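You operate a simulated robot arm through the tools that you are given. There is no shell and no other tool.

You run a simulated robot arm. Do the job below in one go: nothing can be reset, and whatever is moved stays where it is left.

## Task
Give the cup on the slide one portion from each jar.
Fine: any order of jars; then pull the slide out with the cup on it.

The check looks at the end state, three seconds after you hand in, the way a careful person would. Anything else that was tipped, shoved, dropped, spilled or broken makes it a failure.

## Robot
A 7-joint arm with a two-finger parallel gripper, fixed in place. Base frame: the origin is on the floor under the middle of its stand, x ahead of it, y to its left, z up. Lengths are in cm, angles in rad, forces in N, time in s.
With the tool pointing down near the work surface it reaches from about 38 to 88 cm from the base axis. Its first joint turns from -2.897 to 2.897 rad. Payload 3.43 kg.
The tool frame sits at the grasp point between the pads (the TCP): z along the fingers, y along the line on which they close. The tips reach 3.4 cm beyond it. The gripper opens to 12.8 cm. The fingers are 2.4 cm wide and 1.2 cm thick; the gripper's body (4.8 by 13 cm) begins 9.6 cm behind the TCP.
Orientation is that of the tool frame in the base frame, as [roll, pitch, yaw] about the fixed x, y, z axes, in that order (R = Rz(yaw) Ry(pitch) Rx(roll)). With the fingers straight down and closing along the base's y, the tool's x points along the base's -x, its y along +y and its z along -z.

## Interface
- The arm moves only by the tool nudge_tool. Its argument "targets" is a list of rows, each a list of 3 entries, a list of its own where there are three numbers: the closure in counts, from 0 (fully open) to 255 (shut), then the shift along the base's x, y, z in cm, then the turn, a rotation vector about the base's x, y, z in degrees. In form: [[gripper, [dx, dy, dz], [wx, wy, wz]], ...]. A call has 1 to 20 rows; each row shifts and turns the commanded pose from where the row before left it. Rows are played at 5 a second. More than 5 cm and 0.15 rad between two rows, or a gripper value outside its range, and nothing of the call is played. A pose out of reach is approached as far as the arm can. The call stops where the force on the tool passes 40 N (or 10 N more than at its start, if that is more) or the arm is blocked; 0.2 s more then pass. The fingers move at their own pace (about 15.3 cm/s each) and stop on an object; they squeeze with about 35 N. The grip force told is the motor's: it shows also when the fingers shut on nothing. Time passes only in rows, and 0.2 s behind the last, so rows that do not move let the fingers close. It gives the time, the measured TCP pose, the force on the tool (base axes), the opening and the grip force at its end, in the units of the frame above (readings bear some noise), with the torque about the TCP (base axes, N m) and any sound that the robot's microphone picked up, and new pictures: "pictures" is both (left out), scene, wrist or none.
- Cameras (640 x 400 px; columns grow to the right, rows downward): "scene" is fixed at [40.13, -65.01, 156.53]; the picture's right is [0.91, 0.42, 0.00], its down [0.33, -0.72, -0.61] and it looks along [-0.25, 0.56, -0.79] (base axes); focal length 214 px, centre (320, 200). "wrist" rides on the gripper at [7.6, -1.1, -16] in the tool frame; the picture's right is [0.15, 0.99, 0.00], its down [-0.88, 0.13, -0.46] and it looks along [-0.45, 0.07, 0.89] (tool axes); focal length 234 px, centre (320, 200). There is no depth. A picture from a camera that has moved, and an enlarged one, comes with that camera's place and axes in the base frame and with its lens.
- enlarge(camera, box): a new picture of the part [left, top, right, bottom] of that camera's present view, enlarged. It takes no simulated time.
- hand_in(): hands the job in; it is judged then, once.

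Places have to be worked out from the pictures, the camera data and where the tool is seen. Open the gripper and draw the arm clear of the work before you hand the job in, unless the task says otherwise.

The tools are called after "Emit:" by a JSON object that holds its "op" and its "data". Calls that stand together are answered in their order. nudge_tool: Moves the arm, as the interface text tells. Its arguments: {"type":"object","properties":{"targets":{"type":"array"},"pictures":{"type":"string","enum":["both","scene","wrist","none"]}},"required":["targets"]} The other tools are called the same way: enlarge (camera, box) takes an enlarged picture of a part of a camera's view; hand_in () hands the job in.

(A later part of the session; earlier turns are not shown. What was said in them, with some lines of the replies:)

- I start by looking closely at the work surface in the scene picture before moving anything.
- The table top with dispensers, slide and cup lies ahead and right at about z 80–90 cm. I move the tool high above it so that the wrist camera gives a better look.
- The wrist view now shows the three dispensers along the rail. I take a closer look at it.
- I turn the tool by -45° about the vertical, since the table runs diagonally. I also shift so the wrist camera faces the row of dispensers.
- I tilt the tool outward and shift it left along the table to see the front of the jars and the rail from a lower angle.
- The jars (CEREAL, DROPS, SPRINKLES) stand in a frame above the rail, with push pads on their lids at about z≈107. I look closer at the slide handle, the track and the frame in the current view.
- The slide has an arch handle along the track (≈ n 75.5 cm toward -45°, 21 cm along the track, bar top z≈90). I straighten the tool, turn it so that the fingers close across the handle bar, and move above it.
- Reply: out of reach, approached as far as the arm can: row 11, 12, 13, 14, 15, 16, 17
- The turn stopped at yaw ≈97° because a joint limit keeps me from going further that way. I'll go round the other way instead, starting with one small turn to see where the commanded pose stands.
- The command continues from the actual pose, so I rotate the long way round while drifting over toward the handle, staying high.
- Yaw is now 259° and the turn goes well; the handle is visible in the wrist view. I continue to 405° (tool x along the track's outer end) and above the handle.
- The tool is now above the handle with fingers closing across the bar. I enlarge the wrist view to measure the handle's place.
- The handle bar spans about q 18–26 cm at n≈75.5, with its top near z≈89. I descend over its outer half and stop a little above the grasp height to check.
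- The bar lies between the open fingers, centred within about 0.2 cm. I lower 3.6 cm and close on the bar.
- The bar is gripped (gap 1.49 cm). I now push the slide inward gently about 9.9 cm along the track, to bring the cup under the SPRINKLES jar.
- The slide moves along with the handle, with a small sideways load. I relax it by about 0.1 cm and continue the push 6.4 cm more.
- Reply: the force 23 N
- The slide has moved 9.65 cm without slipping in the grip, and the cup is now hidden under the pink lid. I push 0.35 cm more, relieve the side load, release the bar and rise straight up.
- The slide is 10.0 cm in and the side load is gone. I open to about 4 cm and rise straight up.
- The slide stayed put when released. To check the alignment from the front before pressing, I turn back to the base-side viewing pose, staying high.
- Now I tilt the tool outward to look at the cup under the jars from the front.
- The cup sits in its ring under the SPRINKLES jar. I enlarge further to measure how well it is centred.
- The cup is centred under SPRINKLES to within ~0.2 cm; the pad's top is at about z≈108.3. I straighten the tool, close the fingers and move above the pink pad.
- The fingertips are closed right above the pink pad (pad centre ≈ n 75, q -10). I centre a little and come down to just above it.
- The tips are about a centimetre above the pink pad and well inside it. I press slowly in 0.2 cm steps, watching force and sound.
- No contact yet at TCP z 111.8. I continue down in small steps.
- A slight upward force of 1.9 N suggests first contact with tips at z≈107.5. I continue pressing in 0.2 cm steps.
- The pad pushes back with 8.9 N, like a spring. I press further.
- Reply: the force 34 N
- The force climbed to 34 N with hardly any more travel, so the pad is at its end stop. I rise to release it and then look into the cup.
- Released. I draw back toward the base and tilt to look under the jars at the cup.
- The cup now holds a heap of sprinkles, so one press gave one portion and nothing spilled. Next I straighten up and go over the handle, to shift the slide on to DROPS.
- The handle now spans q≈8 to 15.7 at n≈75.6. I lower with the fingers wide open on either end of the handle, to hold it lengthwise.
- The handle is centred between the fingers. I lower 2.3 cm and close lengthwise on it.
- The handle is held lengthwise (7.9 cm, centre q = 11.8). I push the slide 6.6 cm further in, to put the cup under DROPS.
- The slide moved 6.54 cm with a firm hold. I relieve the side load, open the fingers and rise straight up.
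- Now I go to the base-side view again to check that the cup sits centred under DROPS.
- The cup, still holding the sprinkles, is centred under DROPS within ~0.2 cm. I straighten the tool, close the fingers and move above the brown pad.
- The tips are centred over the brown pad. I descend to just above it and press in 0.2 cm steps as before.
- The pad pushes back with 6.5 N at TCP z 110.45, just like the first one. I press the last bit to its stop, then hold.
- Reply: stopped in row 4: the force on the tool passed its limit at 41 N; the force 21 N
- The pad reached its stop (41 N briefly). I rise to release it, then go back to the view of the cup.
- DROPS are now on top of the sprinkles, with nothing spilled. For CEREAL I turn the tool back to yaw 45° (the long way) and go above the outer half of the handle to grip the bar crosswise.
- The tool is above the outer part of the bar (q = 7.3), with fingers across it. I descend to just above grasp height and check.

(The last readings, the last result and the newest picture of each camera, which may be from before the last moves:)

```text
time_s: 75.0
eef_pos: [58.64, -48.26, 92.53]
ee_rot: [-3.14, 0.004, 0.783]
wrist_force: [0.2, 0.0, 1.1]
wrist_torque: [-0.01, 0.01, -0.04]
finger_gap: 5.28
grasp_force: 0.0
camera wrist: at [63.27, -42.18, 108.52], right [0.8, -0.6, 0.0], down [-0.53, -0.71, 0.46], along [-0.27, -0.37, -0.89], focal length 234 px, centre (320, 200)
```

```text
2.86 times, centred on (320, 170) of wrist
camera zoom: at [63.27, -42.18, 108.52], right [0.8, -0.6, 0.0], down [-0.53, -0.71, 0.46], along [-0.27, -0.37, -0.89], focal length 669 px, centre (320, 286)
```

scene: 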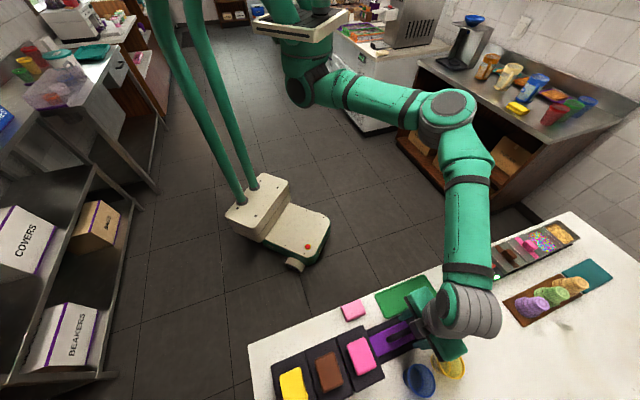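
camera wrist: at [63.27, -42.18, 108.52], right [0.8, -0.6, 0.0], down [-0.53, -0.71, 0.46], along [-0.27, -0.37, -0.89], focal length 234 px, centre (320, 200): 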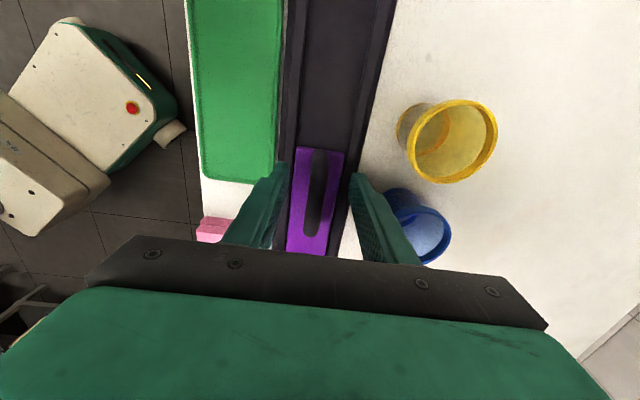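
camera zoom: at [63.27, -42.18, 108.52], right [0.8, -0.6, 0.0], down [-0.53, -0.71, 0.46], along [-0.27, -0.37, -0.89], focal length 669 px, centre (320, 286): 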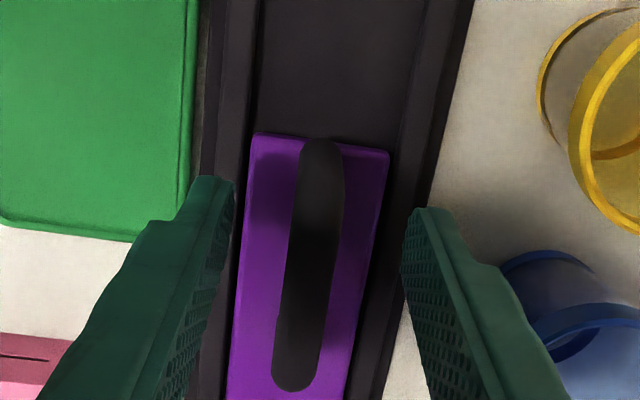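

The bar is centred between the fingers. I lower 2.5 cm and close on it.

Emit:
{"op": "nudge_tool", "data": {"targets": [[150, [0, 0, -1.3], [0, 0, 0]], [150, [0, 0, -1.2], [0, 0, 0]], [255, [0, 0, 0], [0, 0, 0]], [255, [0, 0, 0], [0, 0, 0]], [255, [0, 0, 0], [0, 0, 0]]], "pictures": "none"}}

```text
time_s: 76.2
eef_pos: [58.58, -48.27, 90.06]
ee_rot: [-3.136, 0.004, 0.784]
wrist_force: [-21.7, 21.6, 2.3]
wrist_torque: [0.01, -0.44, 0.01]
finger_gap: 1.51
grasp_force: 45.3
```

The bar is gripped but pulls sideways with 30 N toward the base. I relieve that with a 0.2 cm shift first.

Emit:
{"op": "nudge_tool", "data": {"targets": [[255, [-0.1, 0.1, 0], [0, 0, 0]], [255, [-0.05, 0.05, 0], [0, 0, 0]]], "pictures": "none"}}

```text
time_s: 76.8
eef_pos: [58.45, -48.25, 89.96]
ee_rot: [-3.139, 0.004, 0.785]
wrist_force: [-14.2, 11.2, -10.6]
wrist_torque: [0.1, -0.25, 0.03]
finger_gap: 1.48
grasp_force: 44.8
```

Still 18 N sideways, so I shift 0.12 cm more toward the base, then push the slide 6.4 cm inward in gentle steps toward CEREAL.

Emit:
{"op": "nudge_tool", "data": {"targets": [[255, [-0.09, 0.09, 0], [0, 0, 0]], [255, [-0.28, -0.28, 0], [0, 0, 0]], [255, [-0.6, -0.6, 0], [0, 0, 0]], [255, [-0.6, -0.6, 0], [0, 0, 0]], [255, [-0.6, -0.6, 0], [0, 0, 0]]], "pictures": "none"}}

```text
time_s: 78.0
eef_pos: [56.44, -50.32, 90.06]
ee_rot: [3.141, 0.004, 0.784]
wrist_force: [8.6, -9.7, -16.9]
wrist_torque: [0.13, -0.22, -0.03]
finger_gap: 1.45
grasp_force: 44.9
```

It is halfway (q = 4.3) with tolerable loads. I trim sideways and down slightly, then push the remaining 3.45 cm.

Emit:
{"op": "nudge_tool", "data": {"targets": [[255, [0.06, -0.06, -0.08], [0, 0, 0]], [255, [-0.6, -0.62, 0], [0, 0, 0]], [255, [-0.6, -0.62, 0], [0, 0, 0]], [255, [-0.6, -0.62, 0], [0, 0, 0]], [255, [-0.4, -0.41, 0], [0, 0, 0]], [255, [-0.2, -0.2, 0], [0, 0, 0]], [255, [0, 0, 0], [0, 0, 0]]], "pictures": "both"}}

```text
time_s: 79.5
eef_pos: [54.1, -52.76, 90.06]
ee_rot: [-3.141, 0.003, 0.783]
wrist_force: [-3.9, -1.9, 5.4]
wrist_torque: [0.44, -0.64, 0.04]
finger_gap: 1.47
grasp_force: 44.6
camera wrist: at [58.64, -46.59, 106.03], right [0.8, -0.6, 0.0], down [-0.53, -0.71, 0.46], along [-0.28, -0.37, -0.89], focal length 234 px, centre (320, 200)
```

scene: 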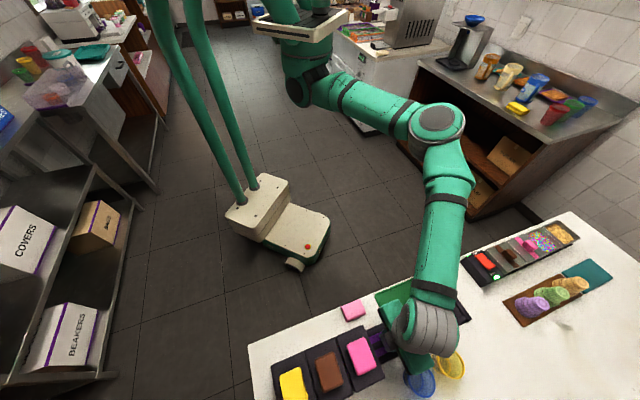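
wrist: 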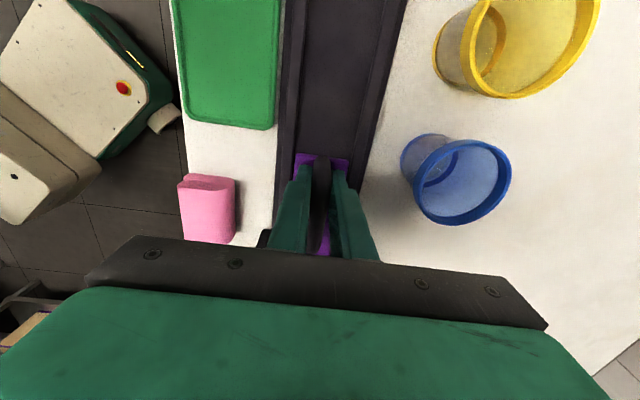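

The slide is 6.35 cm further in (q = 0.95), with low load and no collision. I release the bar and rise straight up.

Emit:
{"op": "nudge_tool", "data": {"targets": [[170, [0, 0, 0], [0, 0, 0]], [170, [0, 0, 0], [0, 0, 0]], [170, [0, 0, 1.5], [0, 0, 0]], [170, [0, 0, 4], [0, 0, 0]], [170, [0, 0, 4.8], [0, 0, 0]], [170, [0, 0, 4.8], [0, 0, 0]], [170, [0, 0, 4.8], [0, 0, 0]], [170, [0, 0, 4.8], [0, 0, 0]], [170, [0, 0, 4.8], [0, 0, 0]]], "pictures": "both"}}

Emit:
{"op": "enlarge", "data": {"camera": "wrist", "box": [220, 100, 420, 240]}}

Emit:
{"op": "enlarge", "data": {"camera": "scene", "box": [260, 280, 440, 400]}}

```text
time_s: 81.5
eef_pos: [54.2, -52.6, 119.59]
ee_rot: [-3.138, 0.003, 0.784]
wrist_force: [0.1, 0.0, 0.5]
wrist_torque: [0.02, 0.04, 0.02]
finger_gap: 4.26
grasp_force: 0.0
camera wrist: at [58.79, -46.53, 135.51], right [0.8, -0.6, 0.0], down [-0.53, -0.71, 0.46], along [-0.28, -0.37, -0.89], focal length 234 px, centre (320, 200)
```

scene: 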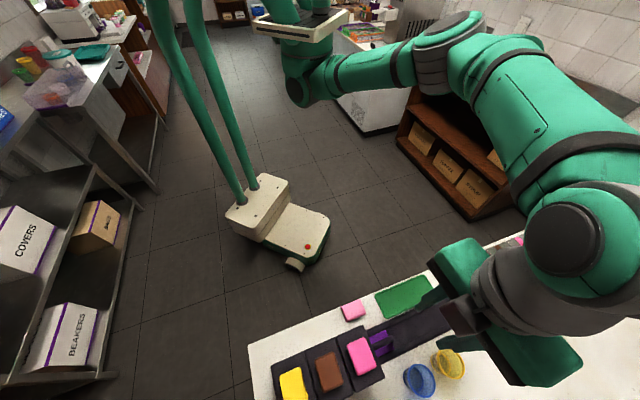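
wrist: 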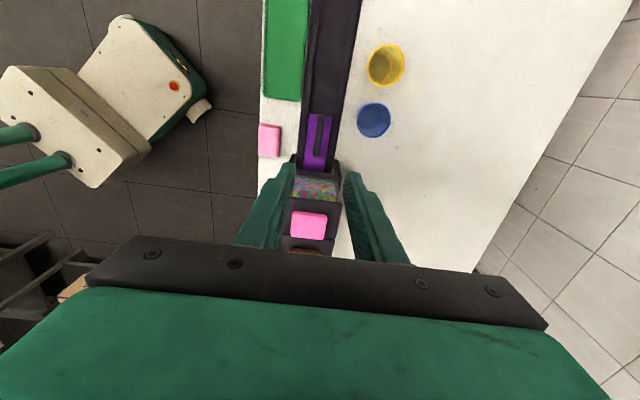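

```text
2.86 times, centred on (320, 170) of wrist
camera zoom: at [58.79, -46.53, 135.51], right [0.8, -0.6, 0.0], down [-0.53, -0.71, 0.46], along [-0.28, -0.37, -0.89], focal length 669 px, centre (320, 286)
```

zoom: 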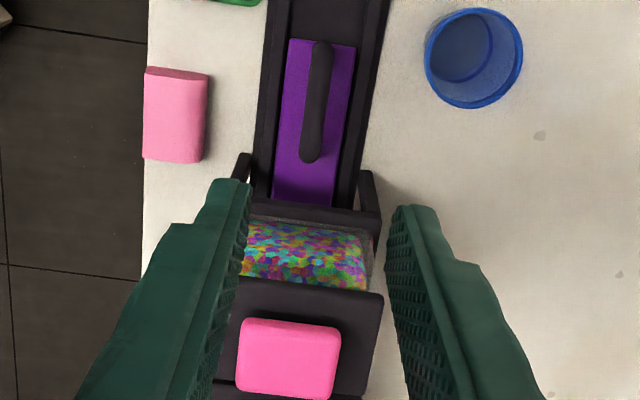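

```text
3.33 times, centred on (350, 340) of scene
camera zoom: at [40.13, -65.01, 156.53], right [0.91, 0.42, 0.0], down [0.33, -0.72, -0.61], along [-0.25, 0.56, -0.79], focal length 715 px, centre (220, -267)
```

zoom: 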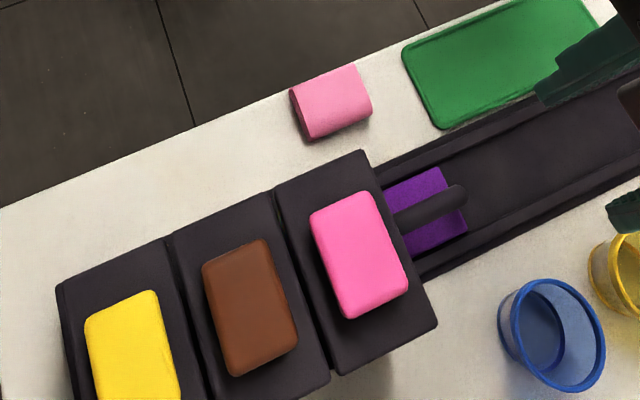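

Cup displacement adds up to within ~0.2 cm of CEREAL's centre, and the handle's measured place agrees. I now move above the yellow pad at height, turning 45° back and closing the fingers.

Emit:
{"op": "nudge_tool", "data": {"targets": [[255, [-2.9, -2.83, 0], [0, 0, -7.5]], [255, [-2.9, -2.83, 0], [0, 0, -7.5]], [255, [-2.9, -2.83, 0], [0, 0, -7.5]], [255, [-2.9, -2.83, 0], [0, 0, -7.5]], [255, [-2.9, -2.83, 0], [0, 0, -7.5]], [255, [-2.9, -2.83, 0], [0, 0, -7.5]], [255, [0, 0, -2], [0, 0, 0]]], "pictures": "both"}}

Emit:
{"op": "enlarge", "data": {"camera": "wrist", "box": [220, 100, 420, 250]}}

```text
time_s: 83.2
eef_pos: [36.56, -69.82, 117.56]
ee_rot: [-3.141, 0.003, -0.001]
wrist_force: [-0.2, -0.9, 0.2]
wrist_torque: [-0.02, -0.01, 0.02]
finger_gap: 0.0
grasp_force: 32.8
camera wrist: at [44.17, -68.7, 133.53], right [0.14, -0.99, 0.0], down [-0.88, -0.13, 0.46], along [-0.45, -0.06, -0.89], focal length 234 px, centre (320, 200)
```

scene: 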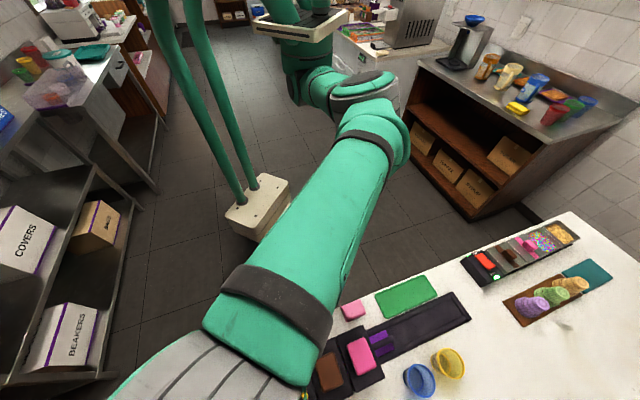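
wrist: 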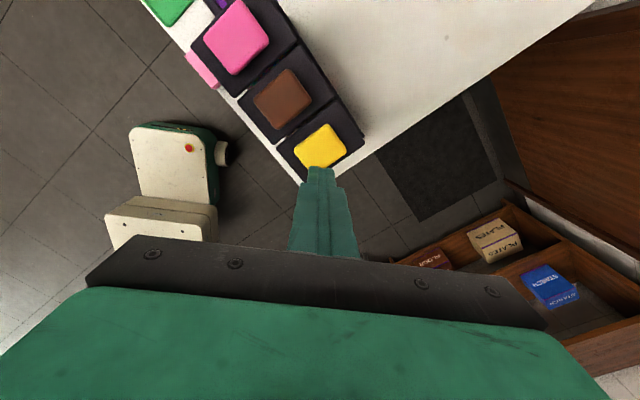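

```text
2.67 times, centred on (320, 175) of wrist
camera zoom: at [44.17, -68.7, 133.53], right [0.14, -0.99, 0.0], down [-0.88, -0.13, 0.46], along [-0.45, -0.06, -0.89], focal length 624 px, centre (320, 267)
```

zoom: 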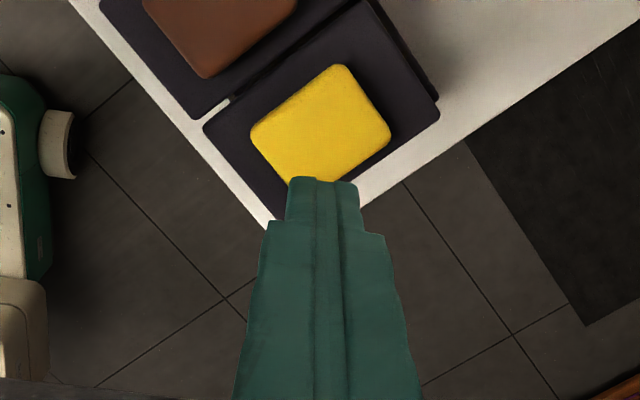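

The yellow pad's centre is about 0.8 cm off from the tips. I shift to it while descending to 1 cm above the pad, then check.

Emit:
{"op": "nudge_tool", "data": {"targets": [[255, [0.7, 0.15, -1.5], [0, 0, 0]], [255, [0, 0, -1.5], [0, 0, 0]], [255, [0, 0, -1.5], [0, 0, 0]], [255, [0, 0, -1], [0, 0, 0]]], "pictures": "wrist"}}

Emit:
{"op": "enlarge", "data": {"camera": "wrist", "box": [220, 100, 420, 250]}}

```text
time_s: 84.2
eef_pos: [37.41, -69.58, 111.91]
ee_rot: [-3.139, 0.004, -0.002]
wrist_force: [0.1, -0.2, 0.1]
wrist_torque: [-0.02, 0.01, 0.0]
finger_gap: 0.0
grasp_force: 33.4
camera wrist: at [44.93, -68.51, 127.98], right [0.14, -0.99, 0.0], down [-0.88, -0.13, 0.46], along [-0.45, -0.06, -0.89], focal length 234 px, centre (320, 200)
```

wrist: 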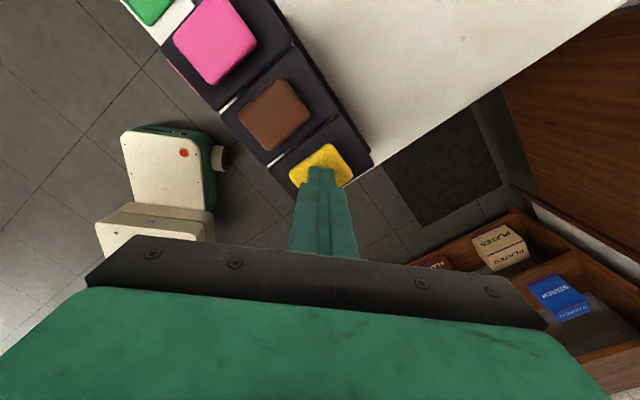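

```text
2.67 times, centred on (320, 175) of wrist
camera zoom: at [44.93, -68.51, 127.98], right [0.14, -0.99, 0.0], down [-0.88, -0.13, 0.46], along [-0.45, -0.06, -0.89], focal length 624 px, centre (320, 267)
```

zoom: 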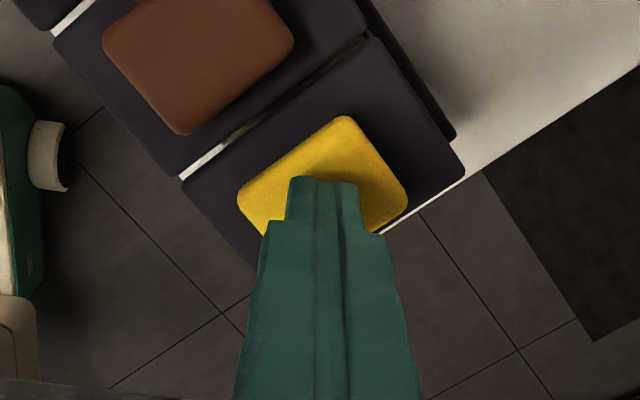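

The tips are well inside the yellow pad. I press in small steps as before.

Emit:
{"op": "nudge_tool", "data": {"targets": [[255, [0, 0, -0.4], [0, 0, 0]], [255, [0, 0, -0.3], [0, 0, 0]], [255, [0, 0, -0.2], [0, 0, 0]], [255, [0, 0, -0.2], [0, 0, 0]], [255, [0, 0, -0.2], [0, 0, 0]], [255, [0, 0, -0.2], [0, 0, 0]]], "pictures": "none"}}

```text
time_s: 85.5
eef_pos: [37.35, -69.53, 110.62]
ee_rot: [-3.14, 0.005, -0.004]
wrist_force: [0.7, -2.6, 4.3]
wrist_torque: [-0.11, -0.03, -0.02]
finger_gap: 0.0
grasp_force: 32.9
```

The pad is in contact (4.3 N). I press on to its stop.

Emit:
{"op": "nudge_tool", "data": {"targets": [[255, [0, 0, -0.2], [0, 0, 0]], [255, [0, 0, -0.2], [0, 0, 0]], [255, [0, 0, -0.2], [0, 0, 0]], [255, [0, 0, -0.1], [0, 0, 0]], [255, [0, 0, 0], [0, 0, 0]]], "pictures": "none"}}

```text
time_s: 86.6
eef_pos: [37.38, -69.61, 110.28]
ee_rot: [3.136, 0.002, -0.001]
wrist_force: [-2.2, 6.0, 19.1]
wrist_torque: [0.18, 0.05, 0.04]
finger_gap: 0.04
grasp_force: 32.9
stopped in row 5: the force on the tool passed its limit at 41 N (the readings are from after the stop); the commanded pose is now the measured one
```

The yellow pad reached its stop in the same way. I rise to release it, then return above the handle, turning back to yaw 45° and opening the fingers partway.

Emit:
{"op": "nudge_tool", "data": {"targets": [[255, [0, 0, 0.5], [0, 0, 0]], [255, [0, 0, 1], [0, 0, 0]], [255, [0, 0, 2.5], [0, 0, 0]], [255, [0, 0, 2.5], [0, 0, 0]], [255, [0, 0, 2.8], [0, 0, 0]], [255, [2.8, 2.83, 0], [0, 0, 7.5]], [255, [2.8, 2.83, 0], [0, 0, 7.5]], [255, [2.8, 2.83, 0], [0, 0, 7.5]], [150, [2.8, 2.83, 0], [0, 0, 7.5]], [150, [2.8, 2.83, 0], [0, 0, 7.5]], [150, [2.8, 2.83, 0], [0, 0, 7.5]]], "pictures": "both"}}

Emit:
{"op": "enlarge", "data": {"camera": "wrist", "box": [220, 100, 420, 240]}}

Emit:
{"op": "enlarge", "data": {"camera": "scene", "box": [260, 280, 440, 400]}}

```text
time_s: 89.0
eef_pos: [54.16, -52.66, 119.32]
ee_rot: [3.139, 0.001, 0.785]
wrist_force: [-1.3, -0.3, 0.0]
wrist_torque: [0.05, -0.04, -0.03]
finger_gap: 5.27
grasp_force: 0.1
camera wrist: at [58.65, -46.48, 135.33], right [0.8, -0.6, 0.0], down [-0.53, -0.71, 0.46], along [-0.27, -0.37, -0.89], focal length 234 px, centre (320, 200)
```

scene: 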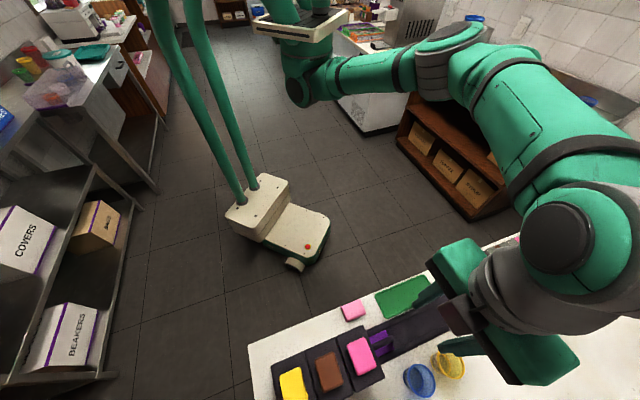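
wrist: 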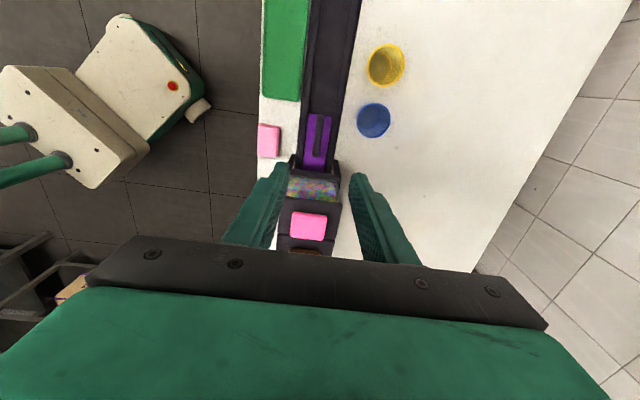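

```text
2.86 times, centred on (320, 170) of wrist
camera zoom: at [58.65, -46.48, 135.33], right [0.8, -0.6, 0.0], down [-0.53, -0.71, 0.46], along [-0.27, -0.37, -0.89], focal length 669 px, centre (320, 286)
```

zoom: 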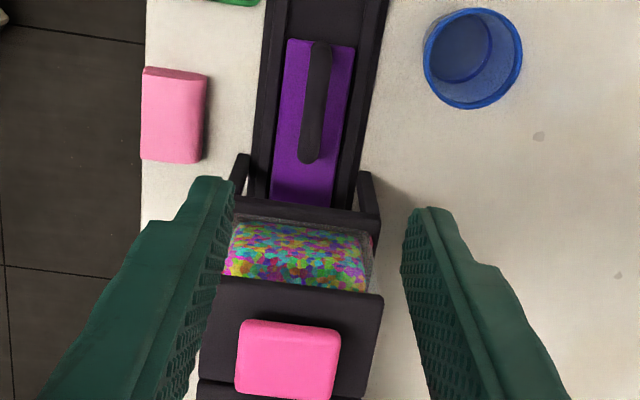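

```text
3.33 times, centred on (350, 340) of scene
camera zoom: at [40.13, -65.01, 156.53], right [0.91, 0.42, 0.0], down [0.33, -0.72, -0.61], along [-0.25, 0.56, -0.79], focal length 715 px, centre (220, -267)
```

zoom: 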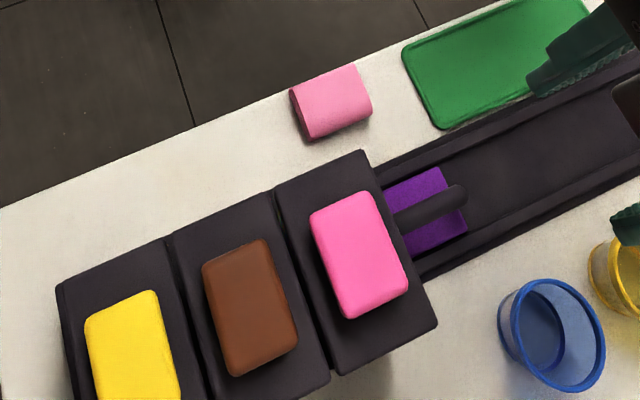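

All pads are back up and the handle is where I left it. I descend over the bar again and close on it.

Emit:
{"op": "nudge_tool", "data": {"targets": [[150, [0, 0, -4.7], [0, 0, 0]], [150, [0, 0, -4.7], [0, 0, 0]], [150, [0, 0, -4.7], [0, 0, 0]], [150, [0, 0, -4.7], [0, 0, 0]], [150, [0, 0, -4.7], [0, 0, 0]], [150, [0, 0, -3.5], [0, 0, 0]], [150, [0, 0, -1.2], [0, 0, 0]], [150, [0, 0, -1.0], [0, 0, 0]], [255, [0, 0, 0], [0, 0, 0]], [255, [0, 0, 0], [0, 0, 0]], [255, [0, 0, 0], [0, 0, 0]]], "pictures": "wrist"}}

```text
time_s: 91.4
eef_pos: [54.25, -52.51, 90.18]
ee_rot: [3.14, 0.001, 0.786]
wrist_force: [-2.6, 1.3, 0.2]
wrist_torque: [0.17, 0.14, 0.12]
finger_gap: 1.49
grasp_force: 45.0
camera wrist: at [58.76, -46.39, 106.16], right [0.8, -0.6, 0.0], down [-0.53, -0.71, 0.46], along [-0.27, -0.37, -0.89], focal length 234 px, centre (320, 200)
```

wrist: 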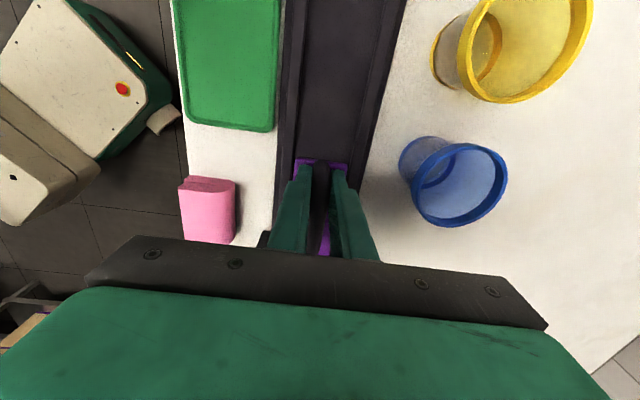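

The bar is gripped with little load. I pull the slide out smoothly, the first 6 cm in gentle steps.

Emit:
{"op": "nudge_tool", "data": {"targets": [[255, [0.21, 0.21, 0], [0, 0, 0]], [255, [0.42, 0.43, 0], [0, 0, 0]], [255, [0.56, 0.57, 0], [0, 0, 0]], [255, [0.56, 0.57, 0], [0, 0, 0]], [255, [0.56, 0.57, 0], [0, 0, 0]], [255, [0.56, 0.57, 0], [0, 0, 0]], [255, [0.56, 0.57, 0], [0, 0, 0]], [255, [0.42, 0.43, 0], [0, 0, 0]], [255, [0.28, 0.28, 0], [0, 0, 0]]], "pictures": "none"}}

```text
time_s: 93.4
eef_pos: [58.37, -48.38, 90.22]
ee_rot: [3.14, 0.002, 0.785]
wrist_force: [2.9, -2.8, -1.8]
wrist_torque: [-0.28, 0.47, 0.02]
finger_gap: 1.49
grasp_force: 44.7
```

That was smooth, with low load. I continue pulling.

Emit:
{"op": "nudge_tool", "data": {"targets": [[255, [0.42, 0.43, 0], [0, 0, 0]], [255, [0.56, 0.57, 0], [0, 0, 0]], [255, [0.56, 0.57, 0], [0, 0, 0]], [255, [0.56, 0.57, 0], [0, 0, 0]], [255, [0.56, 0.57, 0], [0, 0, 0]], [255, [0.56, 0.57, 0], [0, 0, 0]], [255, [0.56, 0.57, 0], [0, 0, 0]], [255, [0.56, 0.57, 0], [0, 0, 0]], [255, [0.56, 0.57, 0], [0, 0, 0]], [255, [0.42, 0.43, 0], [0, 0, 0]]], "pictures": "scene"}}

```text
time_s: 95.6
eef_pos: [63.62, -43.14, 90.15]
ee_rot: [3.138, 0.0, 0.784]
wrist_force: [13.7, -15.3, 0.6]
wrist_torque: [0.59, -0.15, 0.15]
finger_gap: 1.46
grasp_force: 45.3
```

scene: 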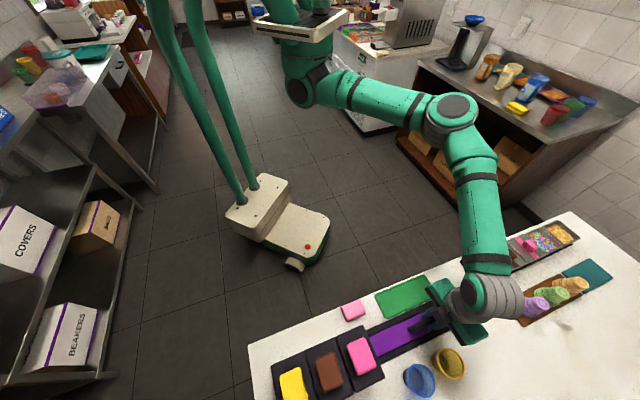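

Side load of 20 N has built up, so I trim 0.13 cm and pull on another 6.5 cm.

Emit:
{"op": "nudge_tool", "data": {"targets": [[255, [0.09, -0.09, 0], [0, 0, 0]], [255, [0.42, 0.42, 0], [0, 0, 0]], [255, [0.56, 0.56, 0], [0, 0, 0]], [255, [0.56, 0.56, 0], [0, 0, 0]], [255, [0.56, 0.56, 0], [0, 0, 0]], [255, [0.56, 0.56, 0], [0, 0, 0]], [255, [0.56, 0.56, 0], [0, 0, 0]], [255, [0.56, 0.56, 0], [0, 0, 0]], [255, [0.56, 0.56, 0], [0, 0, 0]], [255, [0.3, 0.3, 0], [0, 0, 0]]], "pictures": "both"}}

Emit:
{"op": "enlarge", "data": {"camera": "scene", "box": [340, 290, 460, 380]}}

```text
time_s: 97.8
eef_pos: [68.35, -38.36, 90.24]
ee_rot: [3.139, 0.0, 0.782]
wrist_force: [0.4, -1.2, 15.8]
wrist_torque: [0.14, 0.43, 0.2]
finger_gap: 1.47
grasp_force: 44.9
camera wrist: at [72.86, -32.27, 106.16], right [0.8, -0.6, 0.0], down [-0.53, -0.71, 0.46], along [-0.27, -0.37, -0.89], focal length 234 px, centre (320, 200)
```

scene: 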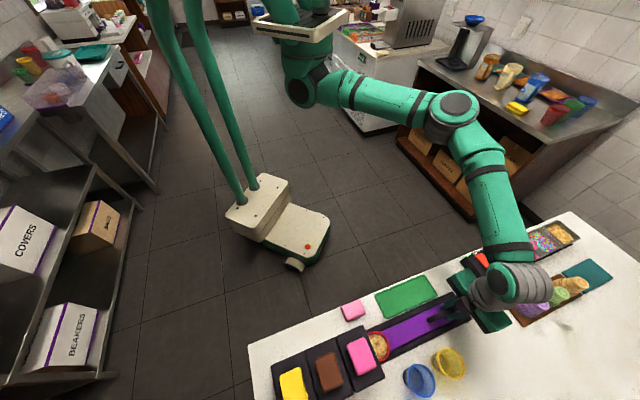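
wrist: 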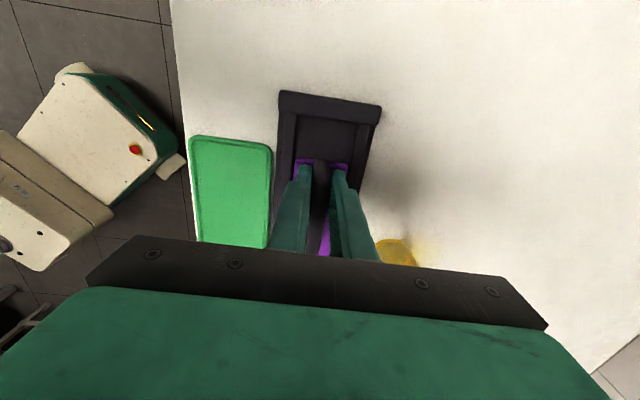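

```text
4.44 times, centred on (400, 335) of scene
camera zoom: at [40.13, -65.01, 156.53], right [0.91, 0.42, 0.0], down [0.33, -0.72, -0.61], along [-0.25, 0.56, -0.79], focal length 953 px, centre (-36, -400)
```

zoom: 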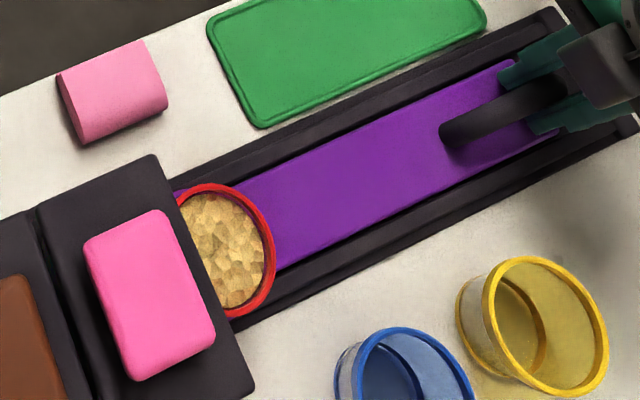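

Cereal is on top of the cup, level and nothing spilled. I pull the last 3 cm to bring the slide back to its fully-out position.

Emit:
{"op": "nudge_tool", "data": {"targets": [[255, [0, 0, 0.08], [0, 0, 0]], [255, [0.4, 0.4, 0], [0, 0, 0]], [255, [0.5, 0.5, 0], [0, 0, 0]], [255, [0.5, 0.5, 0], [0, 0, 0]], [255, [0.4, 0.4, 0], [0, 0, 0]], [255, [0.2, 0.2, 0], [0, 0, 0]], [255, [0.1, 0.1, 0], [0, 0, 0]], [255, [0, 0, 0], [0, 0, 0]]], "pictures": "both"}}

Emit:
{"op": "enlarge", "data": {"camera": "wrist", "box": [240, 80, 400, 200]}}

Emit:
{"op": "enlarge", "data": {"camera": "scene", "box": [360, 280, 480, 360]}}

```text
time_s: 99.6
eef_pos: [70.41, -36.33, 90.17]
ee_rot: [-3.141, 0.001, 0.784]
wrist_force: [0.8, 1.2, -5.3]
wrist_torque: [0.37, -0.17, 0.03]
finger_gap: 1.48
grasp_force: 44.7
camera wrist: at [75.02, -30.16, 106.16], right [0.8, -0.6, 0.0], down [-0.53, -0.71, 0.46], along [-0.27, -0.37, -0.89], focal length 234 px, centre (320, 200)
```

scene: 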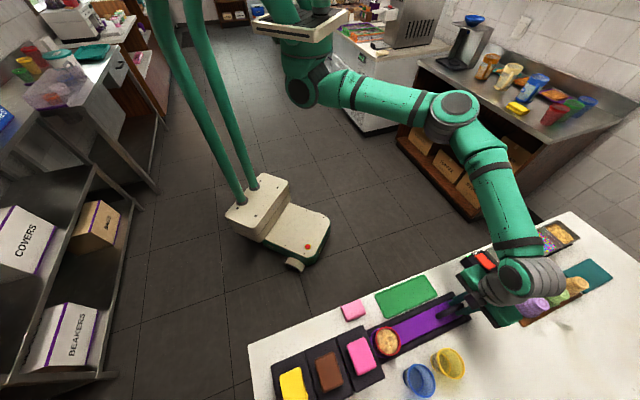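
wrist: 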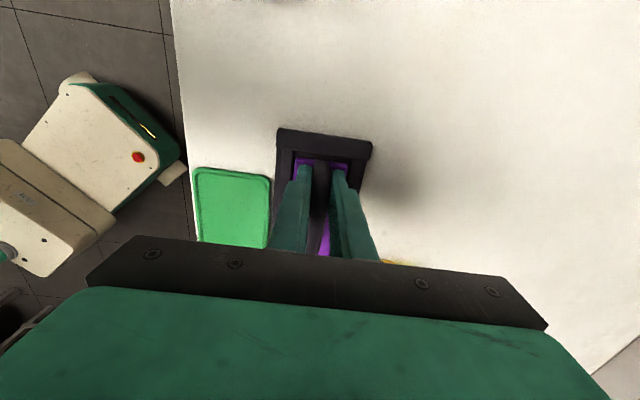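

```text
3.33 times, centred on (320, 140) of wrist
camera zoom: at [75.02, -30.16, 106.16], right [0.8, -0.6, 0.0], down [-0.53, -0.71, 0.46], along [-0.27, -0.37, -0.89], focal length 781 px, centre (320, 400)
```

zoom: 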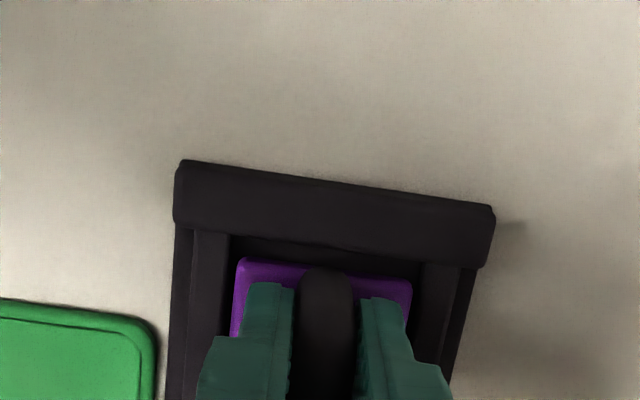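

```text
5.00 times, centred on (420, 320) of scene
camera zoom: at [40.13, -65.01, 156.53], right [0.91, 0.42, 0.0], down [0.33, -0.72, -0.61], along [-0.25, 0.56, -0.79], focal length 1072 px, centre (-180, -400)
```

zoom: 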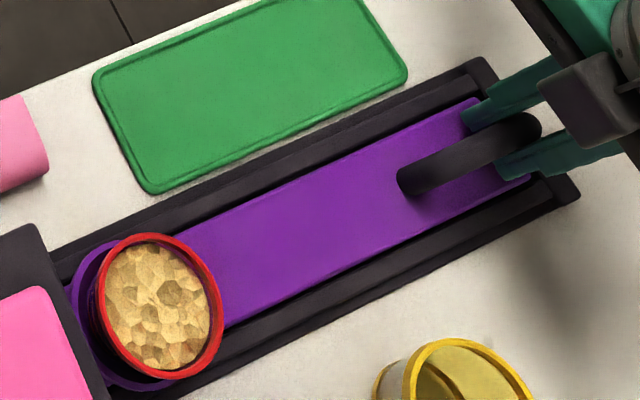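

The slide is back at its original out position, with the full cup on it. I give it one tiny extra pull to check whether it is at its stop.

Emit:
{"op": "nudge_tool", "data": {"targets": [[255, [0.1, 0.1, 0], [0, 0, 0]], [255, [0.1, 0.1, 0], [0, 0, 0]], [255, [0, 0, 0], [0, 0, 0]]], "pictures": "none"}}

```text
time_s: 100.4
eef_pos: [70.55, -36.31, 90.19]
ee_rot: [3.141, 0.004, 0.781]
wrist_force: [-12.9, -2.6, -8.5]
wrist_torque: [0.88, -0.59, 0.02]
finger_gap: 1.5
grasp_force: 45.3
```

It met the stop (11 N along the track), so the slide is fully out. I relax, open the fingers and rise clear.

Emit:
{"op": "nudge_tool", "data": {"targets": [[255, [-0.08, -0.08, 0], [0, 0, 0]], [170, [0, 0, 0], [0, 0, 0]], [170, [0, 0, 0], [0, 0, 0]], [170, [0, 0, 1.5], [0, 0, 0]], [170, [0, 0, 4], [0, 0, 0]], [170, [0, 0, 4.8], [0, 0, 0]], [170, [0, 0, 4.8], [0, 0, 0]], [170, [0, 0, 4.8], [0, 0, 0]], [170, [0, 0, 4.8], [0, 0, 0]], [170, [0, 0, 4.8], [0, 0, 0]]], "pictures": "both"}}

Emit:
{"op": "enlarge", "data": {"camera": "scene", "box": [340, 280, 480, 390]}}

Emit:
{"op": "enlarge", "data": {"camera": "wrist", "box": [220, 80, 400, 240]}}

```text
time_s: 102.6
eef_pos: [70.7, -36.35, 119.78]
ee_rot: [3.14, 0.004, 0.785]
wrist_force: [-0.4, 0.4, 0.0]
wrist_torque: [0.03, 0.04, 0.02]
finger_gap: 4.26
grasp_force: 0.1
camera wrist: at [75.2, -30.14, 135.76], right [0.8, -0.6, 0.0], down [-0.53, -0.71, 0.46], along [-0.27, -0.37, -0.89], focal length 234 px, centre (320, 200)
```

scene: 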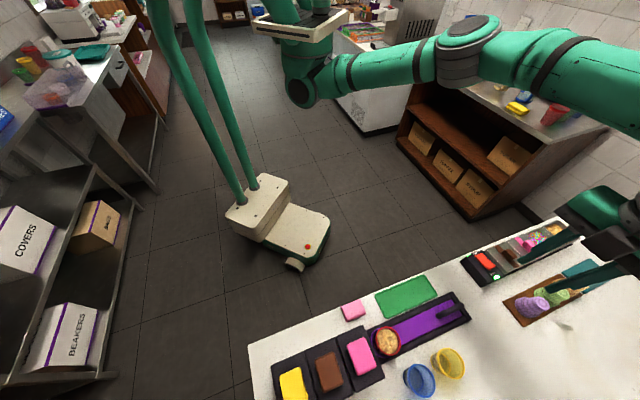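
wrist: 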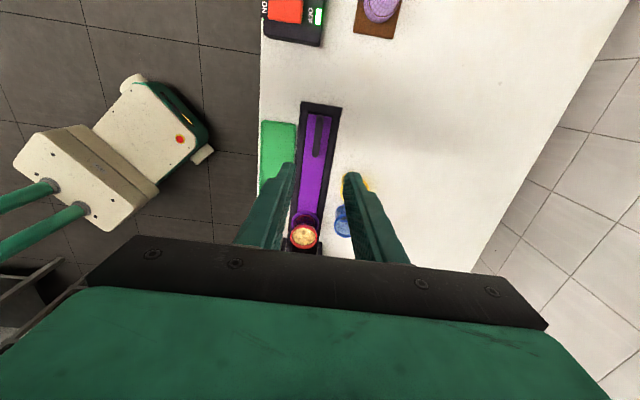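

```text
3.64 times, centred on (410, 335) of scene
camera zoom: at [40.13, -65.01, 156.53], right [0.91, 0.42, 0.0], down [0.33, -0.72, -0.61], along [-0.25, 0.56, -0.79], focal length 780 px, centre (-7, -291)
```

zoom: 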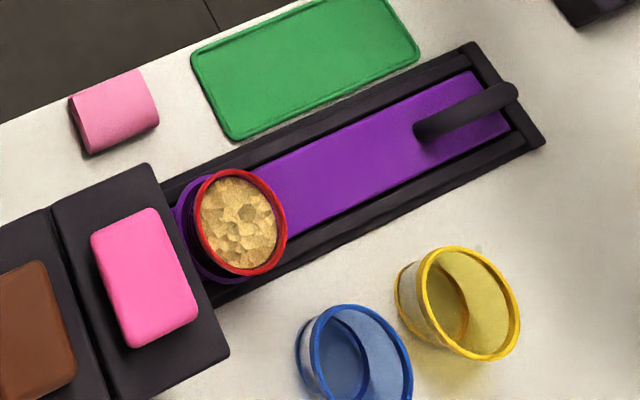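

```text
2.50 times, centred on (310, 160) of wrist
camera zoom: at [75.2, -30.14, 135.76], right [0.8, -0.6, 0.0], down [-0.53, -0.71, 0.46], along [-0.27, -0.37, -0.89], focal length 585 px, centre (345, 300)
```

zoom: 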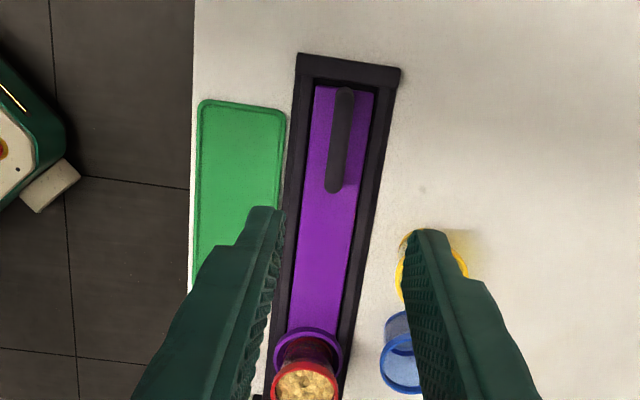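

The cup sits on the fully pulled-out slide with cereal on top, and everything else is in place. I open the gripper and draw the arm back clear of the table.

Emit:
{"op": "nudge_tool", "data": {"targets": [[170, [-2.5, 2.5, 0.8], [0, 0, 0]], [170, [-2.5, 2.5, 0.8], [0, 0, 0]], [170, [-2.5, 2.5, 0.8], [0, 0, 0]], [170, [-2.5, 2.5, 0.8], [0, 0, 0]], [100, [-2.5, 2.5, 0.8], [0, 0, 0]], [0, [-2.5, 2.5, 0.8], [0, 0, 0]], [0, [-2.5, 2.5, 0], [0, 0, 0]], [0, [0, 0, 0], [0, 0, 0]]], "pictures": "both"}}

Emit:
{"op": "enlarge", "data": {"camera": "scene", "box": [240, 260, 480, 400]}}

Emit:
{"op": "enlarge", "data": {"camera": "scene", "box": [440, 200, 640, 340]}}

```text
time_s: 104.4
eef_pos: [53.11, -18.92, 123.2]
ee_rot: [-3.132, 0.041, 0.782]
wrist_force: [-0.1, -0.3, 0.1]
wrist_torque: [0.01, 0.04, 0.0]
finger_gap: 12.84
grasp_force: 0.1
camera wrist: at [58.2, -12.47, 138.95], right [0.8, -0.6, -0.02], down [-0.52, -0.7, 0.49], along [-0.3, -0.38, -0.87], focal length 234 px, centre (320, 200)
```

scene: 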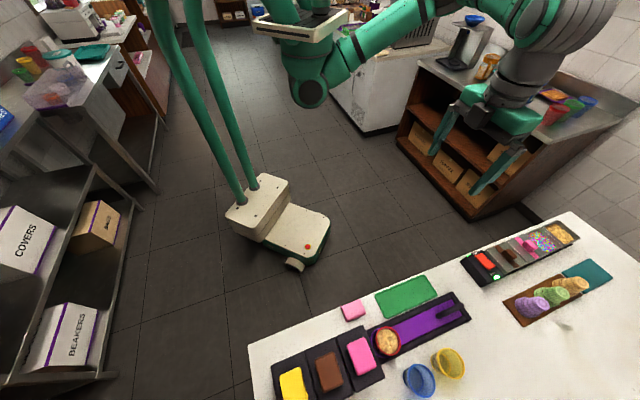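
wrist: 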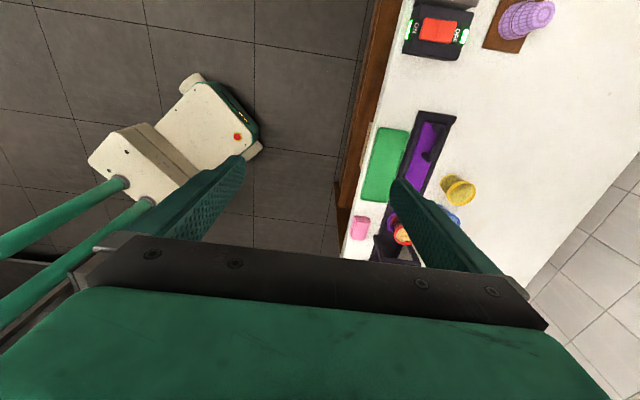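

```text
2.67 times, centred on (360, 330) of scene
camera zoom: at [40.13, -65.01, 156.53], right [0.91, 0.42, 0.0], down [0.33, -0.72, -0.61], along [-0.25, 0.56, -0.79], focal length 572 px, centre (213, -147)
```

zoom: 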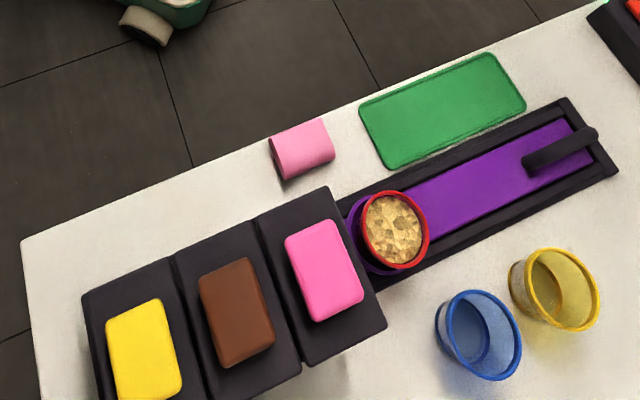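

```text
2.86 times, centred on (540, 270) of scene
camera zoom: at [40.13, -65.01, 156.53], right [0.91, 0.42, 0.0], down [0.33, -0.72, -0.61], along [-0.25, 0.56, -0.79], focal length 613 px, centre (-309, 0)
```

zoom: 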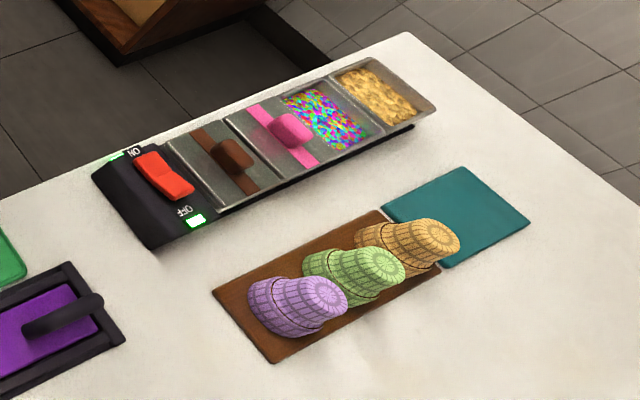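

The slide is fully out with the cup on it, holding sprinkles, drops and cereal, one portion each. Nothing else has moved and the arm is clear with the gripper open, so I hand in the job.

Emit:
{"op": "hand_in", "data": {}}

```text
The job is handed in.
```

The job is done and handed in. The cup on the slide got one portion each of sprinkles, drops and cereal, and the slide is pulled fully out with the cup on it.

- **Portions:** I pressed each jar's pad once, with the cup moved under that jar first. The wrist view showed the sprinkles and then the drops land in the cup, and the scene view showed the cereal on top once the slide came out.
- **Slide:** it ended back where it started, and a small extra pull met its end stop.
- **Surroundings:** in the last pictures nothing looked spilled, tipped or moved. I did not look under the jars again after the cereal press.
- **Arm:** the gripper is open and drawn back clear of the table.
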